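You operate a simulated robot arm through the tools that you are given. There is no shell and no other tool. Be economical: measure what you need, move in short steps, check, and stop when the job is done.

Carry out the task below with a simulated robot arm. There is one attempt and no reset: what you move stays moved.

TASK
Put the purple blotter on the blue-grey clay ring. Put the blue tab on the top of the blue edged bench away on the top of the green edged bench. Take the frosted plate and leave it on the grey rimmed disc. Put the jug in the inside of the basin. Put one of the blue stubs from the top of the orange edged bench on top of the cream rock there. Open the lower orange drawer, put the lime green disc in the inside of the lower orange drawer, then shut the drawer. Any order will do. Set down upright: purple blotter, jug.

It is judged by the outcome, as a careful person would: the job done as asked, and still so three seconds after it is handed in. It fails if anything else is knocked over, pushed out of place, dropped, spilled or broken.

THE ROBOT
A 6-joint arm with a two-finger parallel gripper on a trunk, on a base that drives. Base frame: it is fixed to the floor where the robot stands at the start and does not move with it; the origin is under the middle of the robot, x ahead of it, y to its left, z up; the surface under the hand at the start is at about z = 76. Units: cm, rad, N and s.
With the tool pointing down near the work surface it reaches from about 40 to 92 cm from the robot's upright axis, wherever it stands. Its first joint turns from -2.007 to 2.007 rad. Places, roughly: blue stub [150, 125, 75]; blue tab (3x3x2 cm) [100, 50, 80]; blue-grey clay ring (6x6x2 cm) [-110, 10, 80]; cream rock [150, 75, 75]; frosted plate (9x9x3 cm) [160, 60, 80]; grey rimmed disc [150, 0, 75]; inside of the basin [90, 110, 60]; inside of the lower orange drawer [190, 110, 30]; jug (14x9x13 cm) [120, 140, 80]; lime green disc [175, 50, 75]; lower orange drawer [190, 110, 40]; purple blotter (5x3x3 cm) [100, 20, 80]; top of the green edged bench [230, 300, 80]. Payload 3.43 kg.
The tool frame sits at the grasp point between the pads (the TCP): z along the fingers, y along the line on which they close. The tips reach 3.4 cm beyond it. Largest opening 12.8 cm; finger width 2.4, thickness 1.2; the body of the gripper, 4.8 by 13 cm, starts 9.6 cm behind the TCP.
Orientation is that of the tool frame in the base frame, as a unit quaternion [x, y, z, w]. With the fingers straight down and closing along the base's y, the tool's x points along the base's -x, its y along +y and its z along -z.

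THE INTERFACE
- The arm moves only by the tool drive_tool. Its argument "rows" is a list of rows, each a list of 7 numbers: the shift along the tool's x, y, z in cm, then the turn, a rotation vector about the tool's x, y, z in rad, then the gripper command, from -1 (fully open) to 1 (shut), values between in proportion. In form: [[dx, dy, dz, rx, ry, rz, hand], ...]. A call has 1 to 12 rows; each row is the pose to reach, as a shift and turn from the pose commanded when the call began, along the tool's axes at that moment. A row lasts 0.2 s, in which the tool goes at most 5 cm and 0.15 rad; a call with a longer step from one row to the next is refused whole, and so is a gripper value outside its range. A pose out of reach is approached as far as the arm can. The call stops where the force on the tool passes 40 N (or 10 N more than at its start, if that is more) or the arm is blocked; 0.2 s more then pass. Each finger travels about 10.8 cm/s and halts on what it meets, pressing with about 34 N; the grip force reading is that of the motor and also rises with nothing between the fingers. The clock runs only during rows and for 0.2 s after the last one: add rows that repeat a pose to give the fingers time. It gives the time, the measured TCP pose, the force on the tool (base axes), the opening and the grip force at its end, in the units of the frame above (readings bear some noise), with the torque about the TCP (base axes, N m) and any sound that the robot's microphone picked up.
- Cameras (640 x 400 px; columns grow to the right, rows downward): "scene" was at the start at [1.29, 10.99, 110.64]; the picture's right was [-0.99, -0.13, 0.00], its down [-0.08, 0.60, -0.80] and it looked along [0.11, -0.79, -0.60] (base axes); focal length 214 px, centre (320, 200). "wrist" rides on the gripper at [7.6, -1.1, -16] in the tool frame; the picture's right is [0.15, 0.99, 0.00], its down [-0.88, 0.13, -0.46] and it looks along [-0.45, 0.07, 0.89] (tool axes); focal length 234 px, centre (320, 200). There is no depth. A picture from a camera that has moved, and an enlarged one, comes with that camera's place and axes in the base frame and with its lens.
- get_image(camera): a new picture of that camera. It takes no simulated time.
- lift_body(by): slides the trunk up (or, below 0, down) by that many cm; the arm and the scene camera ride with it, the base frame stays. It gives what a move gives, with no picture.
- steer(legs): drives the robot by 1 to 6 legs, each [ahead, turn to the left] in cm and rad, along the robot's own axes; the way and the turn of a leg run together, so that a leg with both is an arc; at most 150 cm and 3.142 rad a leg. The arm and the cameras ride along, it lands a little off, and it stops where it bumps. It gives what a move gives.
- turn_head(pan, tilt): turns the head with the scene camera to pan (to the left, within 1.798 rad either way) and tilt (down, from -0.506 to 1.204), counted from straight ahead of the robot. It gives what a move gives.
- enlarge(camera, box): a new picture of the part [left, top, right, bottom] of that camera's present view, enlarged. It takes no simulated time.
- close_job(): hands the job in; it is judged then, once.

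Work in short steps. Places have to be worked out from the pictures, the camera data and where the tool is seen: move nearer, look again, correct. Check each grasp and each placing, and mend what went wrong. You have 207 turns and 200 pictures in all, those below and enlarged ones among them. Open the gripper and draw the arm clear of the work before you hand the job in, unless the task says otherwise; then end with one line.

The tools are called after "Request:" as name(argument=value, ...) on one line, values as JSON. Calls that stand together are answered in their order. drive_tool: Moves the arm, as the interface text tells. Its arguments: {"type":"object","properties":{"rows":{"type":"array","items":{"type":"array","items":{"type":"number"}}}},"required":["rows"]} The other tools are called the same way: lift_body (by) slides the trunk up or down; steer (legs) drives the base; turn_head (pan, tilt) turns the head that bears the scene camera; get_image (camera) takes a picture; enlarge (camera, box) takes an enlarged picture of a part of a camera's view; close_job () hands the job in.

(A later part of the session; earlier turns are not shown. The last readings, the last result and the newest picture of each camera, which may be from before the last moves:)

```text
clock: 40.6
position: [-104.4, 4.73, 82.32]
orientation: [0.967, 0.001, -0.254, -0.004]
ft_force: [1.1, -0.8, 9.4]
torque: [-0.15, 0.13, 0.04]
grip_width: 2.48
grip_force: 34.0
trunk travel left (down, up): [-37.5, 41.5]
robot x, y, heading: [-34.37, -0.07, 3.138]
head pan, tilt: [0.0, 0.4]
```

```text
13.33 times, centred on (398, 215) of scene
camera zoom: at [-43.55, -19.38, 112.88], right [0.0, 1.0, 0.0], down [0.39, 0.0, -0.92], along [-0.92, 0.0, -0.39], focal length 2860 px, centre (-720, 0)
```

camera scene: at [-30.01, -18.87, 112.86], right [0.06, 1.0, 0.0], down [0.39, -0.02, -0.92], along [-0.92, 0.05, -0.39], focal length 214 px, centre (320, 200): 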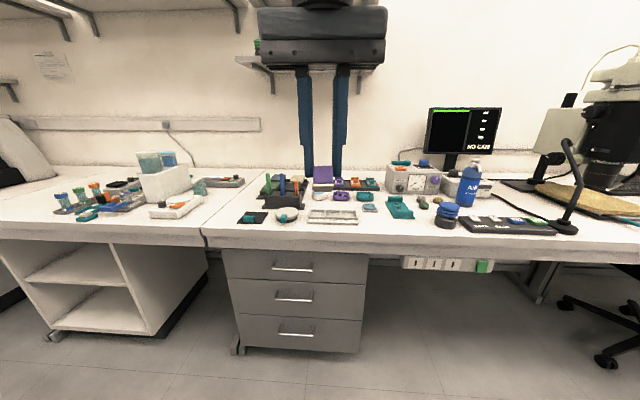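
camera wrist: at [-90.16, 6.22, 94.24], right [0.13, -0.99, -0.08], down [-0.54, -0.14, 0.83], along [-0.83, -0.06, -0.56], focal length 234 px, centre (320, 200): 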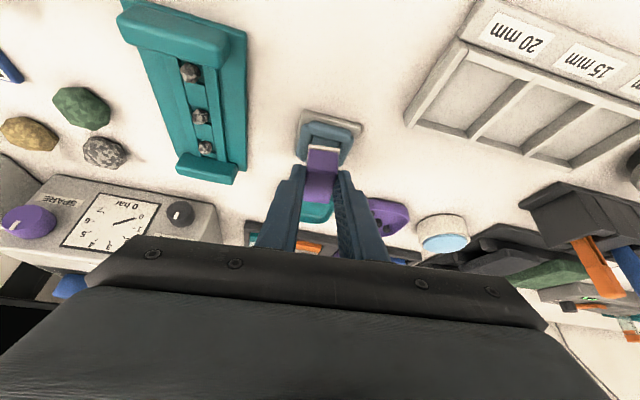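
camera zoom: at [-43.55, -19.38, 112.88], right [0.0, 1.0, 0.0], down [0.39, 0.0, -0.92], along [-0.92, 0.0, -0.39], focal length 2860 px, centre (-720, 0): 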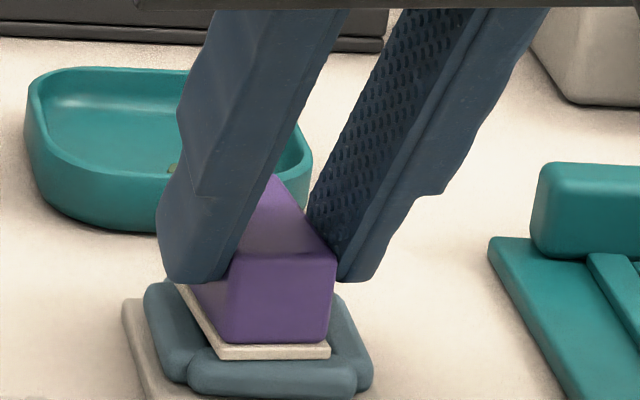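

Contact at 9 N and it sits flat on the ring. I release gently, then withdraw along the finger axis.

Request:
drive_tool(rows=[[0, 0, 0, 0, 0, 0, 0.5], [0, 0, 0, 0, 0, 0, 0.3], [0, 0, 0, 0, 0, 0, 0.2], [0, 0, -2, 0, 0, 0, 0.2], [0, 0, -5, 0, 0, 0, 0.2], [0, 0, -9, 0, 0, 0, 0.2], [0, 0, -13, 0, 0, 0, 0.2]])

Request:
enlarge(camera="scene", box=[350, 180, 446, 240])

Request:
get_image(camera="wrist")

```text
clock: 42.2
position: [-97.96, 4.86, 93.83]
orientation: [0.968, 0.001, -0.253, -0.005]
ft_force: [0.5, 0.0, 0.7]
torque: [0.01, 0.0, 0.02]
grip_width: 5.13
grip_force: 0.0
trunk travel left (down, up): [-37.5, 41.5]
robot x, y, heading: [-34.41, 0.07, 3.136]
head pan, tilt: [0.0, 0.4]
```

```text
6.67 times, centred on (398, 210) of scene
camera zoom: at [-43.63, -19.37, 112.86], right [0.0, 1.0, 0.0], down [0.39, 0.0, -0.92], along [-0.92, 0.0, -0.39], focal length 1430 px, centre (-200, 133)
```

zoom: 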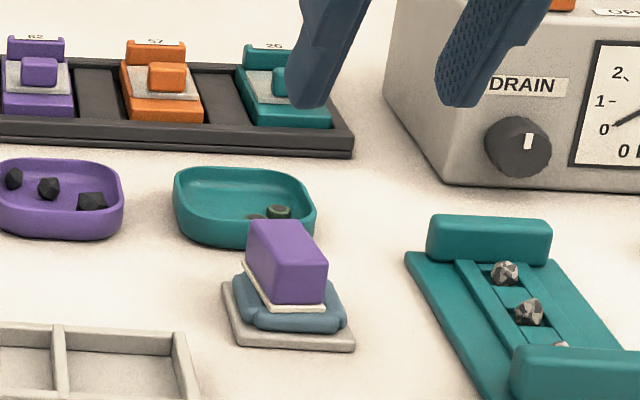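

```text
158 pictures are left
camera wrist: at [-83.55, 5.92, 104.09], right [0.13, -0.99, -0.08], down [-0.55, -0.14, 0.83], along [-0.83, -0.06, -0.56], focal length 234 px, centre (320, 200)
```

wrist: 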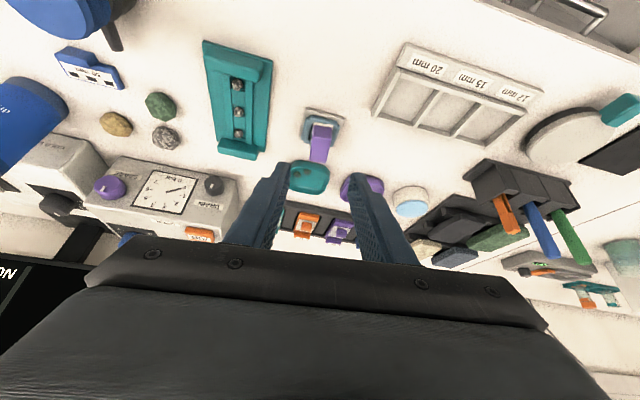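

The blotter sits upright on the ring. I raise and draw in the arm, back up, and go around to face the blue bench near y≈55 for the blue tab.

Request:
drive_tool(rows=[[-1, 0, -4.5, 0, 0.1, 0, 0.2], [-1, 0, -9, 0, 0.2, 0, 0.2], [2, 0, -12.5, 0, 0.3, 0, 0.2], [6, 0, -15.5, 0, 0.4, 0, 0.2], [10, 0, -18, 0, 0.5, 0, 0.2], [14, 0, -21, 0, 0.518, 0, 0.2], [18, 0, -23, 0, 0.518, 0, 0.2]])

Request:
steer(legs=[[-14, 0], [0, -1.57], [58, 0], [0, -1.57]])

Request:
get_image(camera="scene")

Request:
get_image(camera="wrist")

```text
clock: 43.9
position: [-77.95, 5.76, 105.79]
orientation: [1.0, 0.0, 0.004, -0.004]
ft_force: [-0.3, -0.8, -0.5]
torque: [0.01, 0.0, -0.03]
grip_width: 5.1
grip_force: 0.0
out of reach, approached as far as the arm can: row 6, 7
trunk travel left (down, up): [-37.5, 41.5]
robot x, y, heading: [-33.81, 0.07, 3.142]
head pan, tilt: [0.0, 0.4]
```

```text
clock: 55.7
position: [23.55, 52.72, 105.77]
orientation: [-0.001, 1.0, -0.004, -0.005]
ft_force: [0.3, 0.9, 0.2]
torque: [0.01, -0.03, -0.01]
grip_width: 5.11
grip_force: 0.1
trunk travel left (down, up): [-37.5, 41.5]
robot x, y, heading: [-20.01, 58.43, -0.002]
head pan, tilt: [0.0, 0.4]
```

```text
157 pictures are left
camera scene: at [-10.88, 78.12, 112.86], right [0.0, -1.0, 0.0], down [-0.39, 0.0, -0.92], along [0.92, 0.0, -0.39], focal length 214 px, centre (320, 200)
```

scene: 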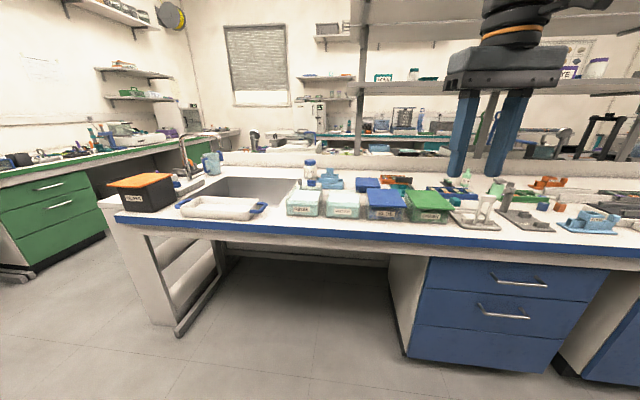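

```text
156 pictures are left
camera wrist: at [16.04, 51.77, 121.9], right [-0.15, 0.99, -0.01], down [0.88, 0.14, 0.45], along [0.44, 0.06, -0.89], focal length 234 px, centre (320, 200)
```

wrist: 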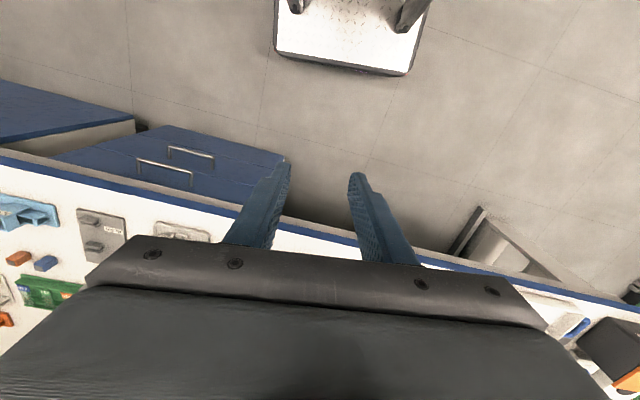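

The tab is near (104.3, 50). I drive up to the bench front (base front just short of the drawers) and reach with the hand tilted 0.7 rad forward.

Request:
steer(legs=[[28, 0]])

Request:
drive_tool(rows=[[-4, 0, 0, 0, -0.1, 0, 0.1], [-8, 0, 0, 0, -0.2, 0, 0.1], [-12, 0, 0, 0, -0.3, 0, 0.1], [-16, 0, 0, 0, -0.4, 0, 0.1], [-20, -0.5, 0, 0, -0.5, 0, 0.1], [-24, -1, 0.5, 0, -0.6, 0, 0.1], [-28, -1.5, 2, 0, -0.7, 0, 0.1], [-32, -2, 4, 0, -0.7, 0, 0.1], [-35, -2, 7, 0, -0.7, 0, 0.1]])

Request:
get_image(camera="wrist")

Request:
get_image(camera="scene")

```text
clock: 57.7
position: [52.4, 52.94, 105.79]
orientation: [-0.002, 1.0, -0.004, -0.005]
ft_force: [0.5, 0.1, 0.2]
torque: [0.03, 0.03, -0.01]
grip_width: 5.11
grip_force: 0.1
trunk travel left (down, up): [-37.5, 41.5]
robot x, y, heading: [8.42, 58.93, 0.004]
head pan, tilt: [0.0, 0.4]
```

```text
clock: 59.7
position: [87.18, 51.08, 98.78]
orientation: [-0.005, 0.94, -0.003, 0.34]
ft_force: [-0.6, -0.7, 0.7]
torque: [0.0, 0.0, 0.03]
grip_width: 5.77
grip_force: 0.1
trunk travel left (down, up): [-37.5, 41.5]
robot x, y, heading: [8.27, 58.24, 0.003]
head pan, tilt: [0.0, 0.4]
```

```text
155 pictures are left
camera wrist: at [71.09, 49.94, 106.23], right [-0.12, 0.99, -0.1], down [0.39, 0.14, 0.91], along [0.92, 0.07, -0.4], focal length 234 px, centre (320, 200)
```

wrist: 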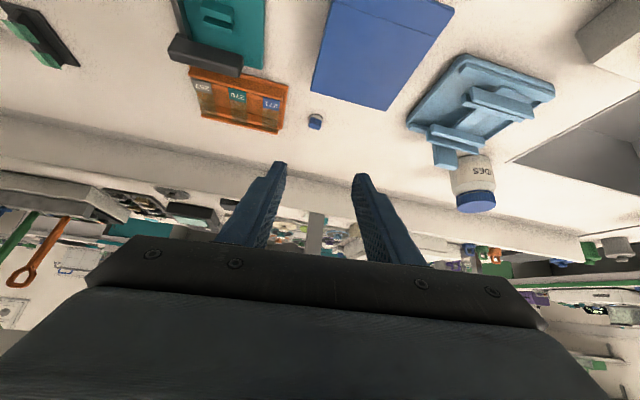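

```text
154 pictures are left
camera scene: at [17.73, 78.2, 112.87], right [0.0, -1.0, 0.0], down [-0.39, 0.0, -0.92], along [0.92, 0.0, -0.39], focal length 214 px, centre (320, 200)
```

scene: 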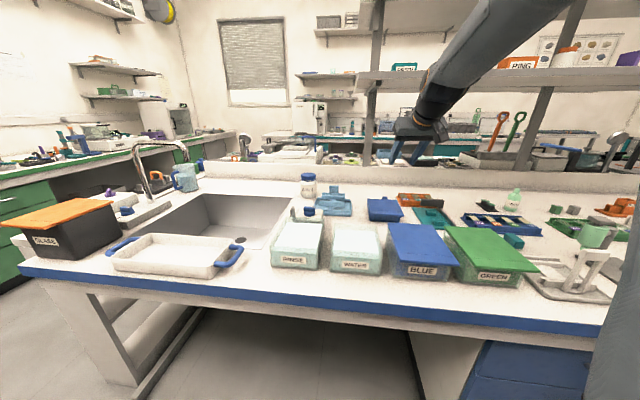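

The tab is at (103.8, 50.0). I zoom in on it to see its shape before going in.

Request:
enlarge(camera="wrist", box=[275, 95, 355, 145])

```text
8.00 times, centred on (315, 120) of wrist
camera zoom: at [71.09, 49.94, 106.23], right [-0.12, 0.99, -0.1], down [0.39, 0.14, 0.91], along [0.92, 0.07, -0.4], focal length 1873 px, centre (360, 840)
```

zoom: 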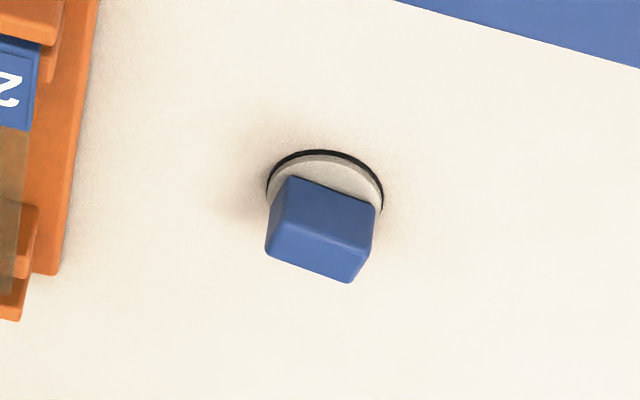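

It's a cube on a small disc, centre (104.0, 50.1). I approach along the finger axis, stopping 5 cm short.

Request:
drive_tool(rows=[[0, -0.5, 4.9, 0, 0, 0, 0.1], [0, -1, 9.8, 0, 0, 0, 0.1], [0, -1, 14.5, 0, 0, 0, 0.1], [0, -1, 19, 0, 0, 0, 0.1], [0, -1, 19, 0, 0, 0, 0.1]])

Request:
get_image(camera="wrist")

```text
clock: 60.9
position: [99.5, 50.11, 84.05]
orientation: [-0.004, 0.941, -0.003, 0.339]
ft_force: [-1.1, -0.7, 1.1]
torque: [-0.01, 0.0, 0.02]
grip_width: 5.75
grip_force: 0.0
trunk travel left (down, up): [-37.5, 41.5]
robot x, y, heading: [8.19, 58.59, 0.001]
head pan, tilt: [0.0, 0.4]
```

```text
152 pictures are left
camera wrist: at [83.38, 48.91, 91.56], right [-0.12, 0.99, -0.1], down [0.39, 0.14, 0.91], along [0.91, 0.07, -0.4], focal length 234 px, centre (320, 200)
```

wrist: 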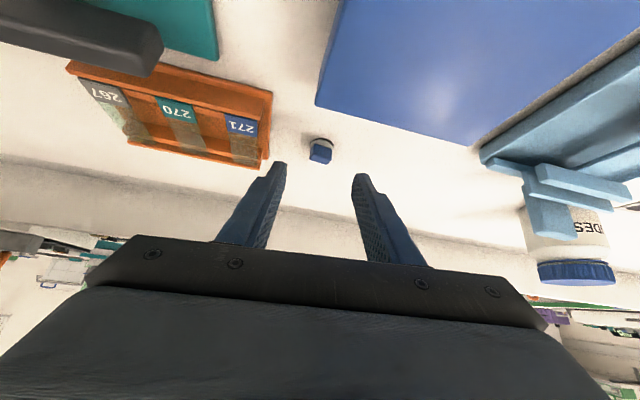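

Aligned. I go the last 4.8 cm and close.

Request:
drive_tool(rows=[[0.3, -0.1, 2.4, 0, 0, 0, 0.1], [0.5, -0.1, 4.6, 0, 0, 0, 0.1], [0.5, -0.1, 4.6, 0, 0, 0, 0.1]])

Request:
enlarge(camera="wrist", box=[240, 120, 400, 220])

```text
clock: 61.7
position: [101.89, 49.98, 80.03]
orientation: [-0.004, 0.941, -0.003, 0.339]
ft_force: [-0.2, -0.6, 0.5]
torque: [0.0, -0.04, -0.01]
grip_width: 5.75
grip_force: 0.1
trunk travel left (down, up): [-37.5, 41.5]
robot x, y, heading: [8.71, 58.58, 0.006]
head pan, tilt: [0.0, 0.4]
```

```text
4.00 times, centred on (320, 170) of wrist
camera zoom: at [85.92, 48.85, 87.6], right [-0.12, 0.99, -0.1], down [0.39, 0.14, 0.91], along [0.91, 0.07, -0.4], focal length 937 px, centre (320, 320)
```

zoom: 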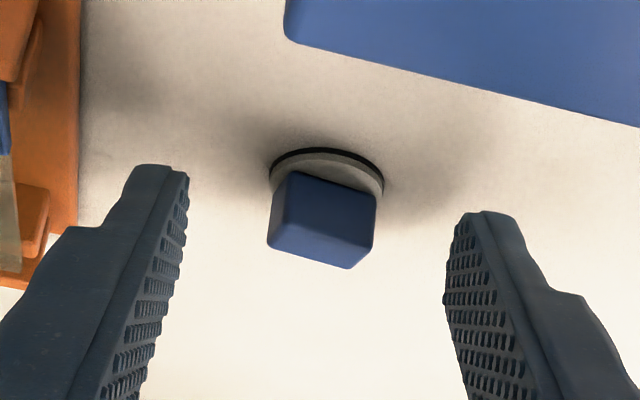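

The cube lies between the fingertips. I close.

Request:
drive_tool(rows=[[0, 0, 0, 0, 0, 0, 0.6], [0, 0, 0, 0, 0, 0, 1], [0, 0, 0, 0, 0, 0, 1], [0, 0, 0, 0, 0, 0, 1]])

Request:
enlarge(camera="wrist", box=[240, 120, 400, 220])

```text
clock: 62.7
position: [102.12, 50.16, 80.02]
orientation: [-0.005, 0.941, -0.003, 0.339]
ft_force: [0.4, 0.0, -0.3]
torque: [-0.04, 0.0, 0.01]
grip_width: 0.0
grip_force: 32.6
trunk travel left (down, up): [-37.5, 41.5]
robot x, y, heading: [8.49, 58.39, 0.005]
head pan, tilt: [0.0, 0.4]
```

```text
4.00 times, centred on (320, 170) of wrist
camera zoom: at [85.91, 48.86, 87.58], right [-0.12, 0.99, -0.1], down [0.39, 0.14, 0.91], along [0.91, 0.07, -0.4], focal length 937 px, centre (320, 320)
```

zoom: 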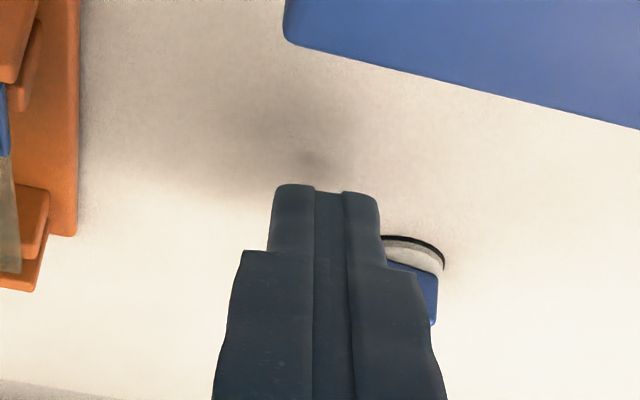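

It slipped ahead out of the tips, closed empty. I lift a little, open and look again.

Request:
drive_tool(rows=[[0, 0, -2, 0, 0, 0, 1], [0, 0, -5, 0, 0, 0, 0.2], [0, 0, -5, 0, 0, 0, 0.1], [0, 0, -5, 0, 0, 0, 0.1]])

Request:
enlarge(camera="wrist", box=[240, 100, 400, 200])

```text
clock: 63.7
position: [98.86, 50.19, 83.86]
orientation: [-0.004, 0.941, -0.003, 0.338]
ft_force: [0.0, -0.5, 1.0]
torque: [0.01, 0.02, -0.03]
grip_width: 5.75
grip_force: 0.0
trunk travel left (down, up): [-37.5, 41.5]
robot x, y, heading: [8.64, 58.38, 0.003]
head pan, tilt: [0.0, 0.4]
```

```text
4.00 times, centred on (320, 150) of wrist
camera zoom: at [82.67, 49.02, 91.46], right [-0.12, 0.99, -0.1], down [0.39, 0.14, 0.91], along [0.91, 0.07, -0.4], focal length 937 px, centre (320, 400)
```

zoom: 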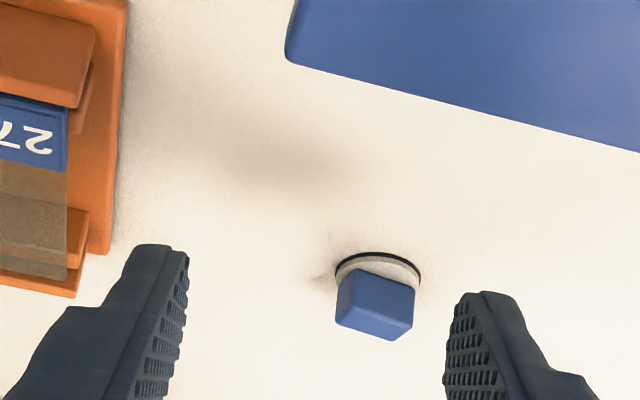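

The tab is now at about (107.3, 52.3), still upright. I go further over it (tips well past its middle) and lower.

Request:
drive_tool(rows=[[-3.5, 2.1, 2, 0, 0, 0, 0.1], [-5, 2.1, 4.5, 0, 0, 0, 0.1], [-4.8, 2.1, 6.2, 0, 0, 0, 0.1], [-4.8, 2.1, 6.2, 0, 0, 0, 0.1]])

Request:
enlarge(camera="wrist", box=[240, 120, 400, 220])

```text
clock: 64.7
position: [106.3, 51.99, 82.19]
orientation: [-0.004, 0.941, -0.003, 0.339]
ft_force: [0.5, -0.7, 0.3]
torque: [-0.02, 0.01, -0.01]
grip_width: 5.77
grip_force: 0.0
trunk travel left (down, up): [-37.5, 41.5]
robot x, y, heading: [8.18, 58.6, 0.003]
head pan, tilt: [0.0, 0.4]
```

```text
4.00 times, centred on (320, 170) of wrist
camera zoom: at [90.23, 50.82, 89.77], right [-0.12, 0.99, -0.1], down [0.39, 0.14, 0.91], along [0.91, 0.07, -0.4], focal length 937 px, centre (320, 320)
```

zoom: 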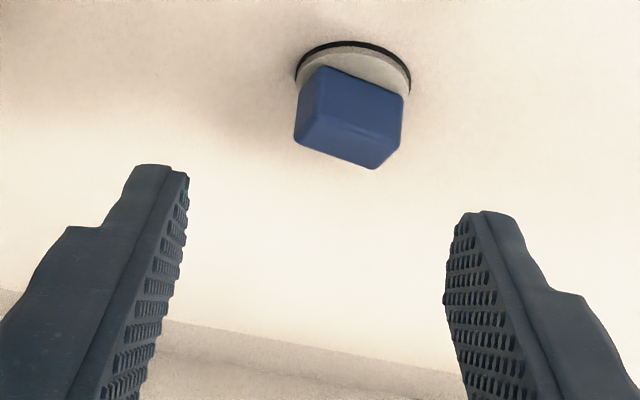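

Tab confirmed at (107.4, 52.3). I lower 2.2 cm vertically and close slowly.

Request:
drive_tool(rows=[[0.7, 0.1, 0.85, 0, 0, 0, 0.1], [1.4, 0.2, 1.7, 0, 0, 0, 0.1], [1.4, 0.2, 1.7, 0, 0, 0, 0.5], [1.4, 0.2, 1.7, 0, 0, 0, 0.8], [1.4, 0.2, 1.7, 0, 0, 0, 1], [1.4, 0.2, 1.7, 0, 0, 0, 1]])

Request:
enlarge(camera="wrist", box=[240, 120, 400, 220])

```text
clock: 66.1
position: [106.31, 52.13, 79.98]
orientation: [-0.004, 0.94, -0.003, 0.34]
ft_force: [-0.5, 0.2, 1.0]
torque: [0.0, 0.0, -0.02]
grip_width: 1.51
grip_force: 33.8
trunk travel left (down, up): [-37.5, 41.5]
robot x, y, heading: [8.3, 58.68, 0.007]
head pan, tilt: [0.0, 0.4]
```

```text
4.00 times, centred on (320, 170) of wrist
camera zoom: at [90.24, 50.97, 87.56], right [-0.12, 0.99, -0.1], down [0.39, 0.14, 0.91], along [0.91, 0.07, -0.4], focal length 937 px, centre (320, 320)
```

zoom: 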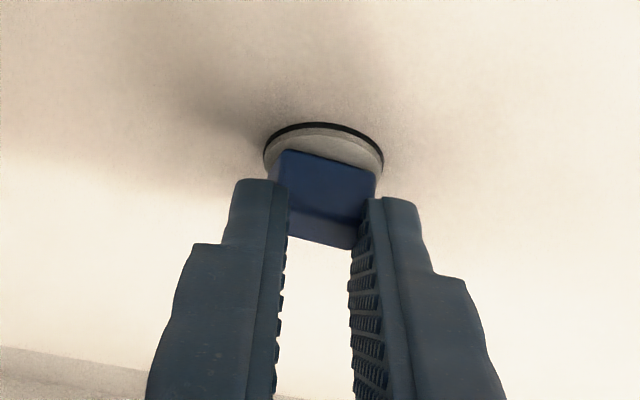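

It grips at 1.5 cm. I lift slowly and check whether it comes along.

Request:
drive_tool(rows=[[-0.7, 0, -0.8, 0, 0, 0, 1], [-1.4, 0, -1.6, 0, 0, 0, 1], [-2.0, 0, -2.4, 0, 0, 0, 1]])

Request:
enlarge(camera="wrist", box=[240, 120, 400, 220])

```text
clock: 66.9
position: [106.34, 52.23, 83.1]
orientation: [-0.004, 0.941, -0.002, 0.339]
ft_force: [0.0, 0.0, 0.7]
torque: [-0.02, 0.0, -0.03]
grip_width: 1.87
grip_force: 34.4
trunk travel left (down, up): [-37.5, 41.5]
robot x, y, heading: [8.16, 58.66, 0.003]
head pan, tilt: [0.0, 0.4]
```

```text
4.00 times, centred on (320, 170) of wrist
camera zoom: at [90.29, 51.07, 90.63], right [-0.12, 0.99, -0.1], down [0.39, 0.14, 0.91], along [0.91, 0.07, -0.4], focal length 937 px, centre (320, 320)
```

zoom: 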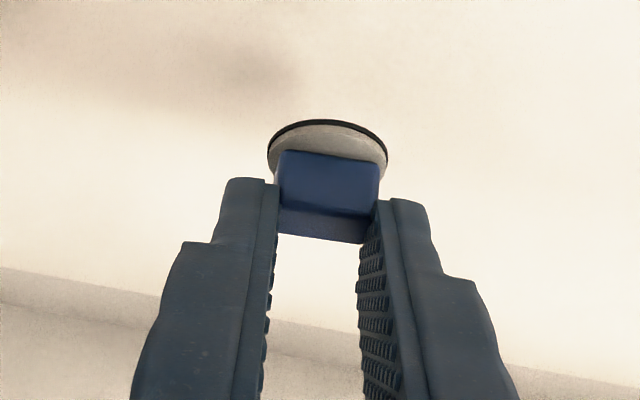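

It came along squarely held (1.87 cm). I raise it, draw back and level the hand, then check.

Request:
drive_tool(rows=[[-2.2, 0, -2.7, 0, 0, 0, 1], [-2.2, 0, -6.5, 0, 0, 0, 1], [-1, 0, -10, 0, 0, 0, 1], [2, 0, -13, 0, 0.05, 0, 1], [5, 0, -16, 0, 0.15, 0, 1], [8, 0, -19, 0, 0.25, 0, 1], [11, 0, -22, 0, 0.35, 0, 1], [14, 0, -25, 0, 0.45, 0, 1], [17, 0, -28, 0, 0.55, 0, 1], [20, 0, -31, 0, 0.65, 0, 1], [23, 0, -34, 0, 0.69, 0, 1]])

Request:
get_image(camera="wrist")

```text
clock: 69.3
position: [66.95, 51.99, 94.75]
orientation: [-0.003, 1.0, -0.004, 0.0]
ft_force: [-0.6, -0.4, 0.0]
torque: [-0.02, 0.04, -0.02]
grip_width: 1.84
grip_force: 34.0
trunk travel left (down, up): [-37.5, 41.5]
robot x, y, heading: [8.46, 58.6, 0.005]
head pan, tilt: [0.0, 0.4]
```

```text
145 pictures are left
camera wrist: at [59.18, 51.0, 110.71], right [-0.15, 0.99, -0.01], down [0.88, 0.14, 0.46], along [0.45, 0.06, -0.89], focal length 234 px, centre (320, 200)
```

wrist: 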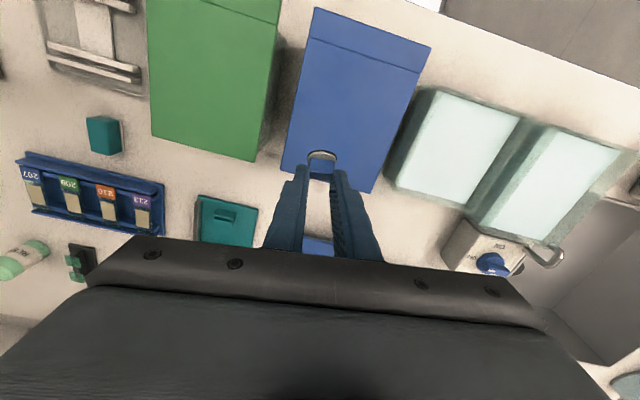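

Held well. I raise and retract, back off, and drive a leg toward the aisle at the bench's left end; then look around.

Request:
drive_tool(rows=[[0, 0, -4, 0, 0, 0, 1], [2, 0, -8, 0, 0, 0, 1], [6, 0, -11, 0, 0, 0, 1], [10, 0, -11, 0, 0, 0, 1], [14, 0, -11, 0, 0, 0, 1]])

Request:
steer(legs=[[-28, 0], [0, 1.57], [70, 0], [0, -0.55]])

Request:
get_image(camera="scene")

Request:
get_image(camera="wrist")

```text
clock: 70.5
position: [53.02, 52.42, 105.56]
orientation: [-0.003, 1.0, -0.005, 0.001]
ft_force: [0.1, -0.1, 0.3]
torque: [0.01, 0.02, -0.01]
grip_width: 1.85
grip_force: 34.4
trunk travel left (down, up): [-37.5, 41.5]
robot x, y, heading: [7.82, 58.81, 0.001]
head pan, tilt: [0.0, 0.4]
```

```text
clock: 81.4
position: [6.52, 165.97, 105.53]
orientation: [-0.498, 0.867, -0.004, 0.003]
ft_force: [0.2, -0.4, -0.2]
torque: [0.0, 0.04, 0.01]
grip_width: 1.84
grip_force: 33.6
trunk travel left (down, up): [-37.5, 41.5]
robot x, y, heading: [-21.28, 130.33, 1.039]
head pan, tilt: [0.0, 0.4]
```

```text
144 pictures are left
camera scene: at [-33.52, 148.73, 112.87], right [0.86, -0.51, 0.0], down [-0.2, -0.34, -0.92], along [0.47, 0.79, -0.39], focal length 214 px, centre (320, 200)
```

scene: 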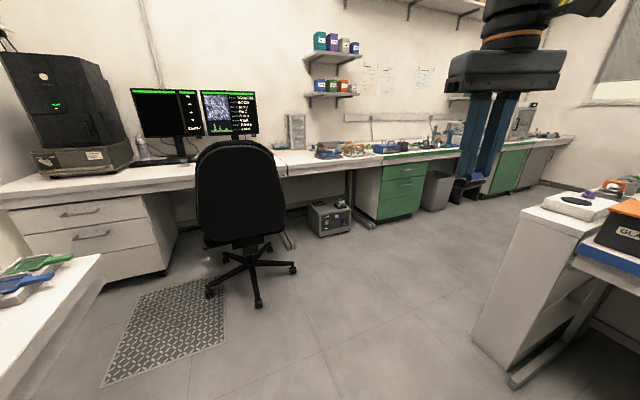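

```text
143 pictures are left
camera wrist: at [3.53, 158.87, 121.57], right [-0.93, 0.37, -0.01], down [0.33, 0.83, 0.46], along [0.18, 0.42, -0.89], focal length 234 px, centre (320, 200)
```

wrist: 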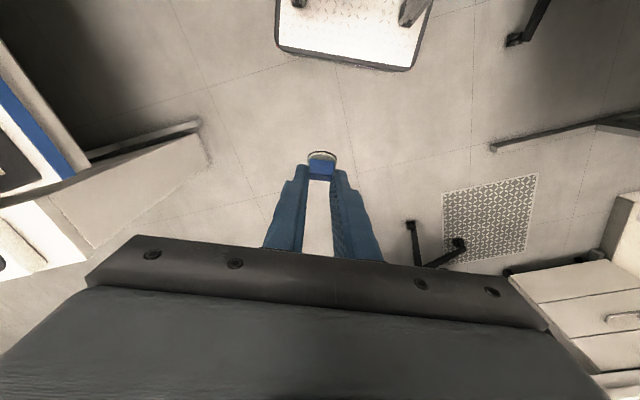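

The aisle is clear (chair from y≥250, x≤17; end unit of the bench to y≈172). I drive through the aisle midline to about (200, 218).

Request:
steer(legs=[[82, 0], [0, -0.93]])

Request:
get_image(camera="scene")

```text
clock: 88.1
position: [64.87, 199.7, 105.55]
orientation: [-0.061, 0.998, -0.005, 0.002]
ft_force: [-0.2, -0.8, -0.8]
torque: [0.0, -0.02, 0.01]
grip_width: 1.82
grip_force: 34.4
trunk travel left (down, up): [-37.5, 41.5]
robot x, y, heading: [19.69, 200.8, 0.119]
head pan, tilt: [0.0, 0.4]
```

```text
142 pictures are left
camera scene: at [26.89, 221.31, 112.87], right [0.12, -0.99, 0.0], down [-0.39, -0.05, -0.92], along [0.91, 0.11, -0.39], focal length 214 px, centre (320, 200)
```

scene: 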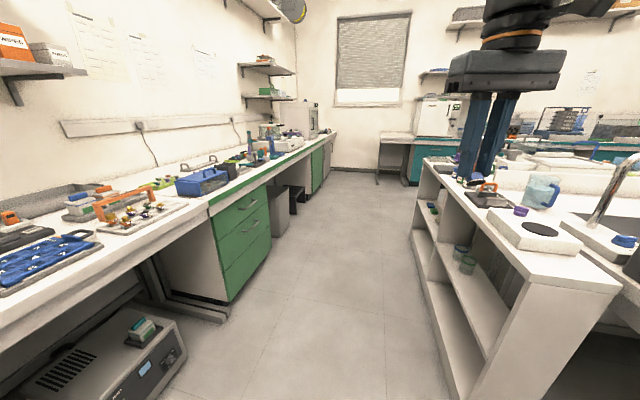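

The aisle is clear. I drive on to about (198, 222) and turn to face the green bench.

Request:
steer(legs=[[150, 0], [30, 0], [0, 1.45]])

Request:
get_image(camera="scene")

Request:
get_image(camera="wrist")

```text
clock: 100.8
position: [206.79, 263.54, 105.57]
orientation: [-0.701, 0.713, -0.002, 0.003]
ft_force: [-0.3, 0.1, -0.3]
torque: [-0.01, 0.02, 0.01]
grip_width: 1.84
grip_force: 34.1
trunk travel left (down, up): [-37.5, 41.5]
robot x, y, heading: [199.52, 219.08, 1.552]
head pan, tilt: [0.0, 0.4]
```

```text
141 pictures are left
camera scene: at [180.15, 229.04, 112.86], right [1.0, -0.02, 0.0], down [-0.01, -0.39, -0.92], along [0.02, 0.92, -0.39], focal length 214 px, centre (320, 200)
```

scene: 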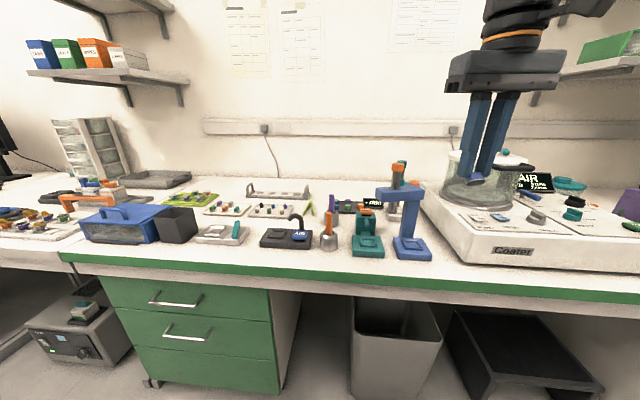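

```text
140 pictures are left
camera wrist: at [207.52, 255.95, 121.57], right [-0.99, -0.13, -0.01], down [-0.12, 0.88, 0.46], along [-0.05, 0.45, -0.89], focal length 234 px, centre (320, 200)
```

wrist: 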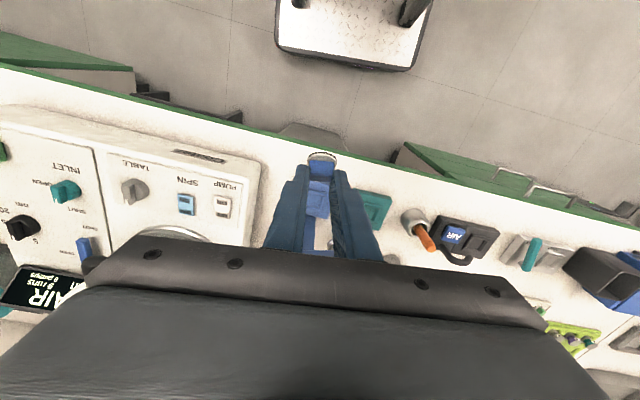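

The AIR box's front is at y≈279 and the bench edge at 271; there is a free strip. I'll set the tab at about (168, 275). I shift over there while tilting the hand to the grasp tilt.

Request:
drive_tool(rows=[[-1, 4.8, 0, 0, -0.08, 0, 1], [-2, 9.3, 0, 0, -0.16, 0, 1], [-3, 14, 0, 0, -0.25, 0, 1], [-4, 18.7, 0, 0, -0.34, 0, 1], [-5, 23.4, 0, 0, -0.43, 0, 1], [-6, 28.1, 0, 0, -0.52, 0, 1], [-7, 32.8, 0, 0, -0.61, 0, 1], [-8, 37.5, 0, 0, -0.69, 0, 1], [-8.5, 38.5, 4, 0, -0.69, 0, 1], [-9, 38.5, 8, 0, -0.69, 0, 1], [-9, 38.5, 12, 0, -0.69, 0, 1], [-9, 38.5, 12, 0, -0.69, 0, 1]])

Request:
get_image(camera="wrist")

Request:
get_image(camera="scene")

```text
clock: 103.4
position: [168.48, 273.39, 93.11]
orientation: [-0.661, 0.67, 0.234, 0.245]
ft_force: [-0.2, 0.8, -0.1]
torque: [-0.01, -0.03, -0.02]
grip_width: 1.8
grip_force: 33.8
out of reach, approached as far as the arm can: row 1, 2, 3, 4, 5
trunk travel left (down, up): [-37.5, 41.5]
robot x, y, heading: [199.52, 219.07, 1.552]
head pan, tilt: [0.0, 0.4]
```

```text
139 pictures are left
camera wrist: at [169.28, 257.37, 100.61], right [-0.99, -0.1, -0.1], down [-0.13, 0.39, 0.91], along [-0.05, 0.92, -0.4], focal length 234 px, centre (320, 200)
```

wrist: 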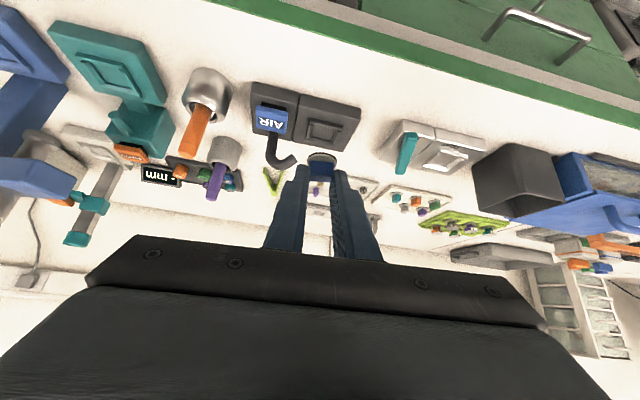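

```text
138 pictures are left
camera scene: at [180.14, 229.03, 112.87], right [1.0, -0.02, 0.0], down [-0.01, -0.39, -0.92], along [0.02, 0.92, -0.39], focal length 214 px, centre (320, 200)
```

scene: 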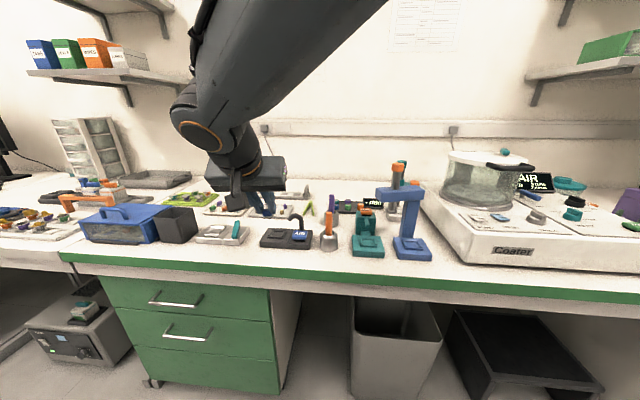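

The gap between the AIR box (x≥164, y≥280) and the teal-topped unit (x≤158, y≥283) is free; I set the tab at about (161.5, 277). Lowering most of the way.

Request:
drive_tool(rows=[[0, 4, 1, 0, 0, 0, 1], [1.5, 7, 4, 0, 0, 0, 1], [4, 7, 7.5, 0, 0, 0, 1], [5.2, 7, 10, 0, 0, 0, 1], [5.2, 7, 10, 0, 0, 0, 1]])

Request:
get_image(camera="wrist")

Request:
enlarge(camera="scene", box=[180, 180, 340, 280])

```text
clock: 104.6
position: [161.73, 275.8, 81.98]
orientation: [-0.66, 0.67, 0.235, 0.245]
ft_force: [-0.3, -0.1, 0.2]
torque: [0.03, -0.01, -0.01]
grip_width: 1.82
grip_force: 34.4
trunk travel left (down, up): [-37.5, 41.5]
robot x, y, heading: [199.32, 219.07, 1.55]
head pan, tilt: [0.0, 0.4]
```

```text
137 pictures are left
camera wrist: at [162.47, 259.73, 89.47], right [-0.99, -0.09, -0.1], down [-0.13, 0.39, 0.91], along [-0.05, 0.92, -0.4], focal length 234 px, centre (320, 200)
```

wrist: 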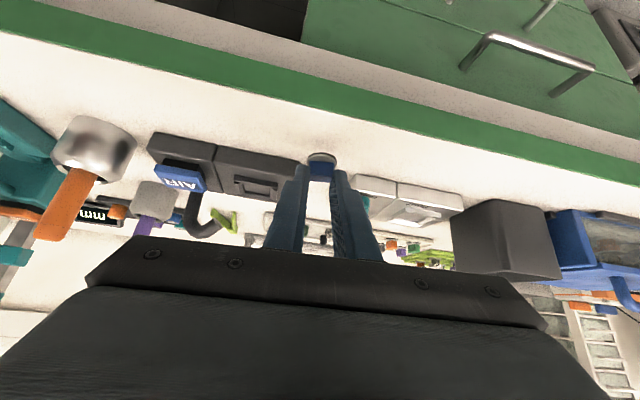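

```text
4.00 times, centred on (260, 230) of scene
camera zoom: at [180.14, 229.04, 112.86], right [1.0, -0.02, 0.0], down [-0.01, -0.39, -0.92], along [0.02, 0.92, -0.39], focal length 858 px, centre (560, 80)
```

zoom: 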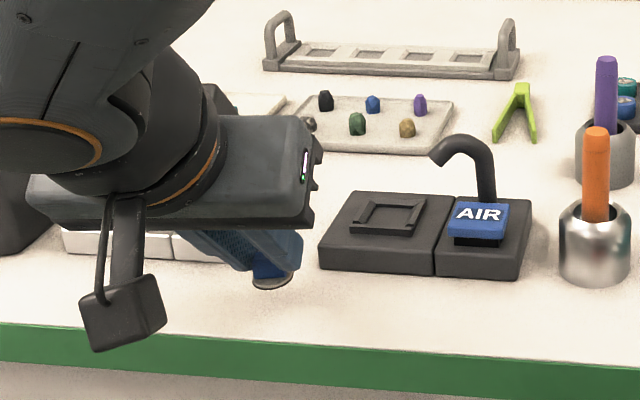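

The disc hangs just above a clear spot. I lower in small steps to contact.

Request:
drive_tool(rows=[[0.6, 0, 0.75, 0, 0, 0, 1], [1.0, 0, 1.2, 0, 0, 0, 1], [1.2, 0, 1.45, 0, 0, 0, 1]])

Request:
enlarge(camera="scene", box=[220, 220, 300, 270])

```text
clock: 105.4
position: [161.75, 275.83, 80.26]
orientation: [-0.66, 0.67, 0.236, 0.245]
ft_force: [0.1, 0.2, 0.1]
torque: [0.02, 0.01, 0.02]
grip_width: 1.83
grip_force: 33.8
trunk travel left (down, up): [-37.5, 41.5]
robot x, y, heading: [199.73, 219.01, 1.545]
head pan, tilt: [0.0, 0.4]
```

```text
8.00 times, centred on (260, 245) of scene
camera zoom: at [180.14, 229.04, 112.86], right [1.0, -0.02, 0.0], down [-0.01, -0.39, -0.92], along [0.02, 0.92, -0.39], focal length 1716 px, centre (800, -160)
```

zoom: 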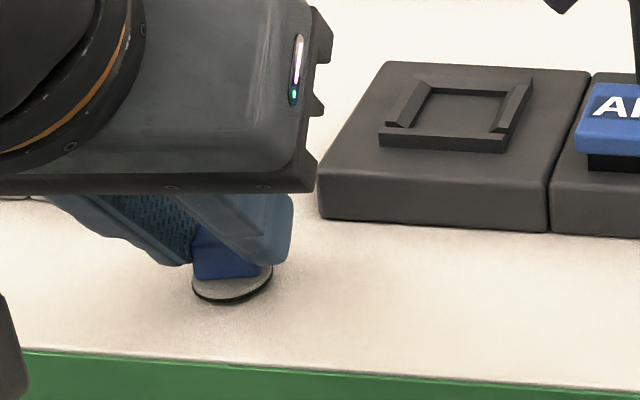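

It's nearly down. I lower a few more millimetres until the force shows contact.

Request:
drive_tool(rows=[[0.13, 0, 0.16, 0, 0, 0, 1], [0.26, 0, 0.31, 0, 0, 0, 1], [0.26, 0, 0.31, 0, 0, 0, 1]])

Request:
enlarge(camera="scene", box=[230, 235, 278, 265])

```text
clock: 106.2
position: [161.69, 275.82, 79.88]
orientation: [-0.66, 0.671, 0.235, 0.244]
ft_force: [2.0, -0.4, 5.4]
torque: [0.06, -0.02, 0.0]
grip_width: 1.86
grip_force: 34.2
trunk travel left (down, up): [-37.5, 41.5]
robot x, y, heading: [199.43, 218.91, 1.55]
head pan, tilt: [0.0, 0.4]
```

```text
13.33 times, centred on (254, 250) of scene
camera zoom: at [180.15, 229.03, 112.87], right [1.0, -0.02, 0.0], down [-0.01, -0.39, -0.92], along [0.02, 0.92, -0.39], focal length 2860 px, centre (1200, -467)
```

zoom: 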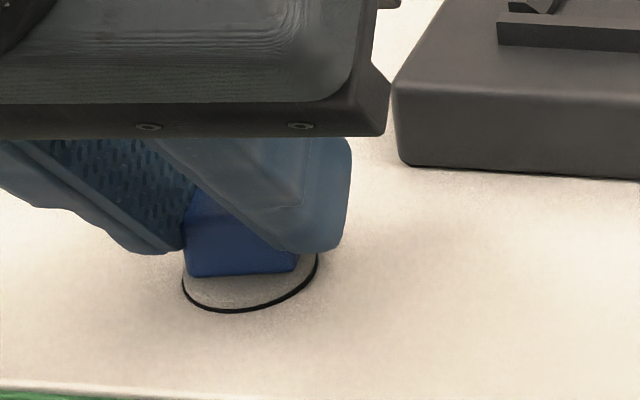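

Contact (5 N), flat on the bench. I release and withdraw along the finger axis.

Request:
drive_tool(rows=[[0, 0, 0, 0, 0, 0, 0.6], [0, 0, 0, 0, 0, 0, 0.45], [0, 0, 0, 0, 0, 0, 0.45], [0, 0, -3, 0, 0, 0, 0.45], [0, 0, -7, 0, 0, 0, 0.45], [0, 0, -11, 0, 0, 0, 0.45], [0, 0, -15, 0, 0, 0, 0.45]])

Request:
enlarge(camera="scene", box=[180, 180, 340, 280])

```text
clock: 107.8
position: [161.2, 266.54, 91.3]
orientation: [-0.66, 0.67, 0.234, 0.245]
ft_force: [0.4, 0.3, 0.1]
torque: [0.01, -0.03, -0.02]
grip_width: 3.52
grip_force: 0.1
trunk travel left (down, up): [-37.5, 41.5]
robot x, y, heading: [199.37, 218.95, 1.551]
head pan, tilt: [0.0, 0.4]
```

```text
4.00 times, centred on (260, 230) of scene
camera zoom: at [180.13, 229.06, 112.86], right [1.0, -0.02, 0.0], down [-0.01, -0.39, -0.92], along [0.02, 0.92, -0.39], focal length 858 px, centre (560, 80)
```

zoom: 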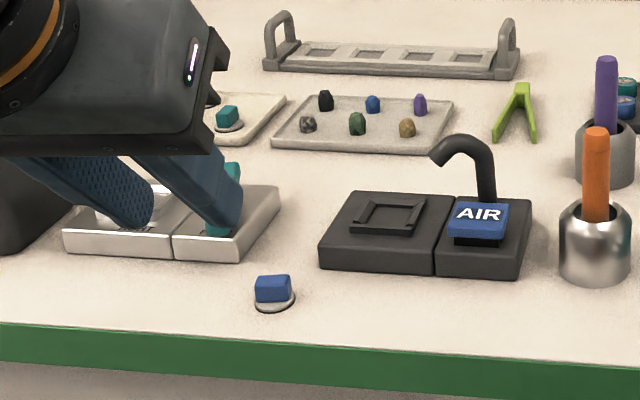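

The tab stands on the green bench. I raise, level and centre the arm, then look toward the orange side.

Request:
drive_tool(rows=[[-1, -3, -4, 0, 0.1, 0, 0.45], [-2, -7, -7, 0, 0.2, 0, 0.45], [-1, -11, -10, 0, 0.3, 0, 0.45], [1, -15, -12, 0, 0.4, 0, 0.45], [3, -19, -14, 0, 0.5, 0, 0.45], [4, -23, -15, 0, 0.6, 0, 0.45], [5, -27, -15, 0, 0.69, 0, 0.45], [5, -31, -15, 0, 0.69, 0, 0.45]])

Request:
turn_head(pan=-1.4, tilt=0.45)

Request:
get_image(camera="scene")

Request:
turn_head(pan=1.7, tilt=0.5)

Request:
get_image(camera="scene")

```text
refused: row 1 steps farther than a row can; nothing moved
```

```text
clock: 109.3
position: [161.09, 266.47, 91.26]
orientation: [-0.66, 0.67, 0.235, 0.246]
ft_force: [-0.5, 0.0, -0.3]
torque: [0.03, 0.03, 0.02]
grip_width: 3.52
grip_force: 0.1
trunk travel left (down, up): [-37.5, 41.5]
robot x, y, heading: [199.64, 218.88, 1.552]
head pan, tilt: [-1.4, 0.45]
```

```text
132 pictures are left
camera scene: at [189.04, 221.16, 112.4], right [0.15, -0.99, 0.0], down [-0.43, -0.07, -0.9], along [0.89, 0.14, -0.44], focal length 214 px, centre (320, 200)
```

scene: 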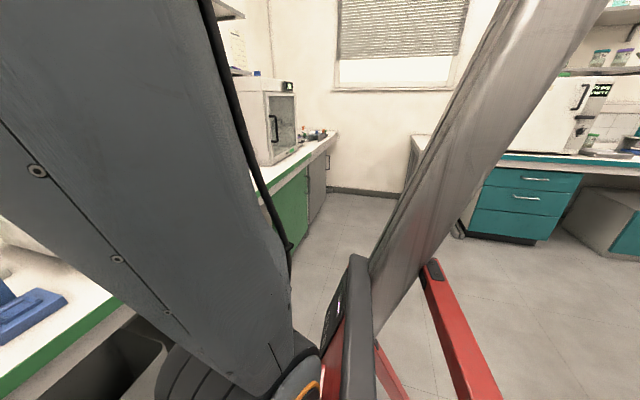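

```text
clock: 112.0
position: [161.28, 266.43, 91.33]
orientation: [-0.66, 0.67, 0.235, 0.245]
ft_force: [0.5, -0.3, -1.0]
torque: [0.01, -0.03, 0.02]
grip_width: 3.52
grip_force: 0.1
trunk travel left (down, up): [-37.5, 41.5]
robot x, y, heading: [199.48, 218.83, 1.551]
head pan, tilt: [1.7, 0.499]
```

```text
131 pictures are left
camera scene: at [170.9, 218.8, 111.95], right [-0.11, 0.99, 0.0], down [0.48, 0.05, -0.88], along [-0.87, -0.09, -0.48], focal length 214 px, centre (320, 200)
```

scene: 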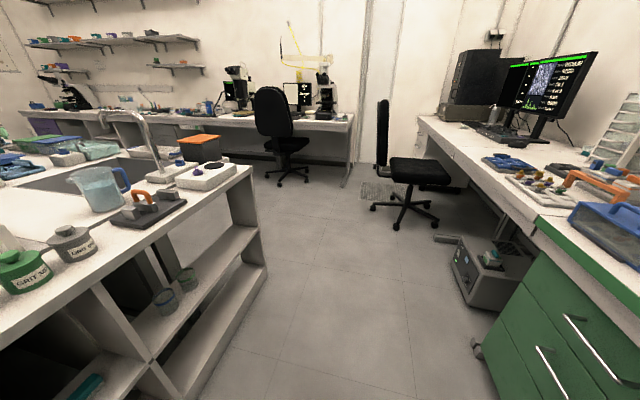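

A row was too long; nothing moved, the way ahead on the orange side looks open. I retract with shorter steps.

Request:
drive_tool(rows=[[-0.5, -2, -4, 0, 0.08, 0, 0.2], [-1, -5, -7.5, 0, 0.16, 0, -0.2], [-0.5, -8.5, -10.5, 0, 0.24, 0, -0.5], [0.5, -12.5, -12.5, 0, 0.32, 0, -1], [1.5, -16.5, -14.5, 0, 0.4, 0, -1], [2.5, -20.5, -16, 0, 0.48, 0, -1], [3, -24.5, -17, 0, 0.56, 0, -1], [3, -29, -17.5, 0, 0.64, 0, -1], [3, -33, -17.5, 0, 0.69, 0, -1], [3, -37, -17.5, 0, 0.69, 0, -1]])

Request:
steer(legs=[[0, 1.6]])

Request:
steer(legs=[[76, 0], [0, 1.53]])

Request:
turn_head(pan=0, tilt=0.5)

Request:
get_image(camera="scene")

Request:
get_image(camera="wrist")

```text
clock: 114.2
position: [196.07, 263.54, 103.32]
orientation: [-0.701, 0.713, -0.004, 0.002]
ft_force: [-0.8, 0.2, -0.9]
torque: [-0.01, 0.01, 0.01]
grip_width: 12.79
grip_force: 0.0
out of reach, approached as far as the arm can: row 4, 5, 6, 7, 8, 9, 10
trunk travel left (down, up): [-37.5, 41.5]
robot x, y, heading: [199.93, 218.87, 1.551]
head pan, tilt: [1.7, 0.499]
```

```text
clock: 118.4
position: [155.1, 217.09, 103.32]
orientation: [1.0, -0.023, 0.002, -0.004]
ft_force: [-0.2, 0.0, 0.0]
torque: [-0.03, -0.01, 0.03]
grip_width: 12.81
grip_force: 0.1
trunk travel left (down, up): [-37.5, 41.5]
robot x, y, heading: [199.28, 219.12, 3.096]
head pan, tilt: [1.7, 0.499]
```

```text
clock: 126.5
position: [124.39, 178.8, 103.3]
orientation: [0.715, 0.699, -0.003, -0.005]
ft_force: [0.1, -0.2, -0.1]
torque: [-0.02, 0.02, 0.0]
grip_width: 12.81
grip_force: 0.1
trunk travel left (down, up): [-37.5, 41.5]
robot x, y, heading: [121.11, 223.36, -1.595]
head pan, tilt: [1.7, 0.499]
```

```text
clock: 128.2
position: [124.51, 178.74, 103.3]
orientation: [0.715, 0.7, -0.001, -0.004]
ft_force: [0.2, -0.1, 0.0]
torque: [-0.04, 0.0, 0.0]
grip_width: 12.78
grip_force: 0.1
trunk travel left (down, up): [-37.5, 41.5]
robot x, y, heading: [121.4, 223.02, -1.592]
head pan, tilt: [0.0, 0.499]
```

```text
130 pictures are left
camera scene: at [140.58, 213.5, 111.95], right [-1.0, 0.03, 0.0], down [0.01, 0.48, -0.88], along [-0.02, -0.88, -0.48], focal length 214 px, centre (320, 200)
```

scene: 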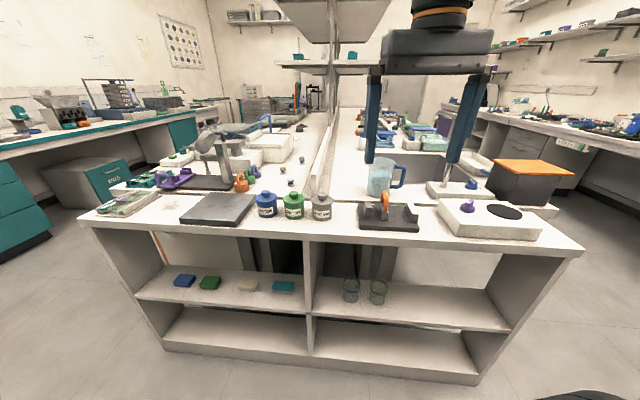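

```text
129 pictures are left
camera wrist: at [123.65, 186.37, 119.36], right [0.99, 0.12, -0.01], down [0.11, -0.88, 0.45], along [0.05, -0.45, -0.89], focal length 234 px, centre (320, 200)
```

wrist: 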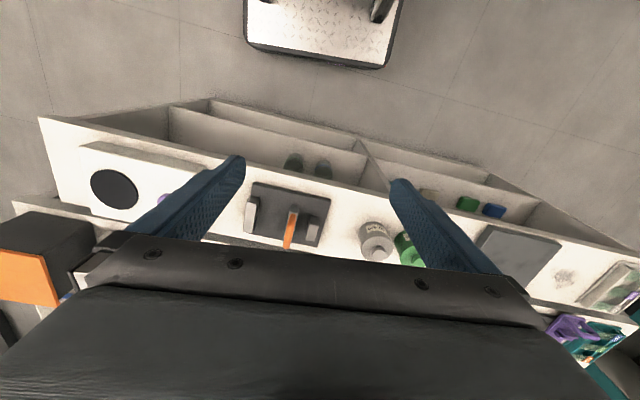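

The jug stands behind the tool rack with the orange handle. I enlarge that part and the sink area.

Request:
enlarge(camera="scene", box=[330, 110, 490, 210])

Request:
enlarge(camera="scene", box=[200, 90, 360, 220])

```text
4.00 times, centred on (410, 160) of scene
camera zoom: at [140.58, 213.5, 111.95], right [-1.0, 0.03, 0.0], down [0.01, 0.48, -0.88], along [-0.02, -0.88, -0.48], focal length 858 px, centre (-40, 360)
```

zoom: 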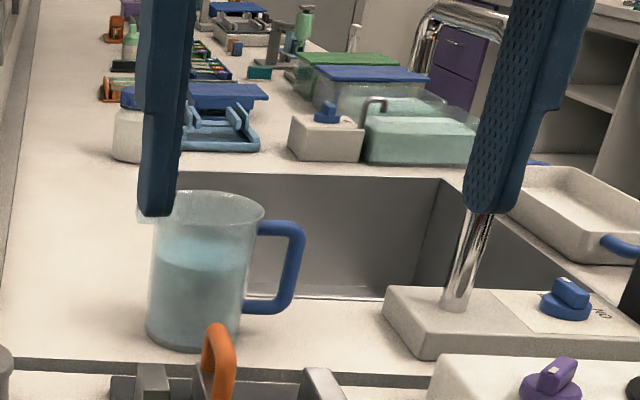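

```text
3.08 times, centred on (280, 155) of scene
camera zoom: at [140.58, 213.5, 111.95], right [-1.0, 0.03, 0.0], down [0.01, 0.48, -0.88], along [-0.02, -0.88, -0.48], focal length 660 px, centre (443, 338)
```

zoom: 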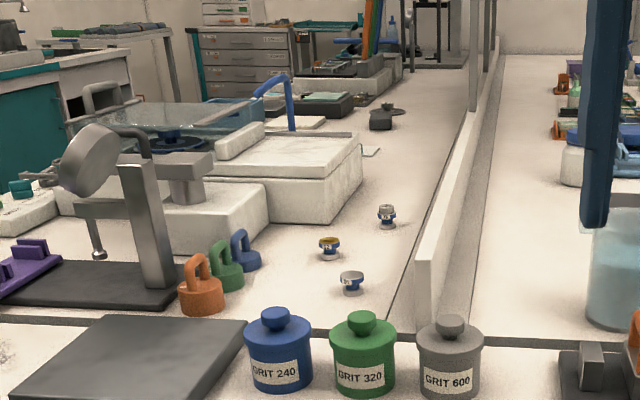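

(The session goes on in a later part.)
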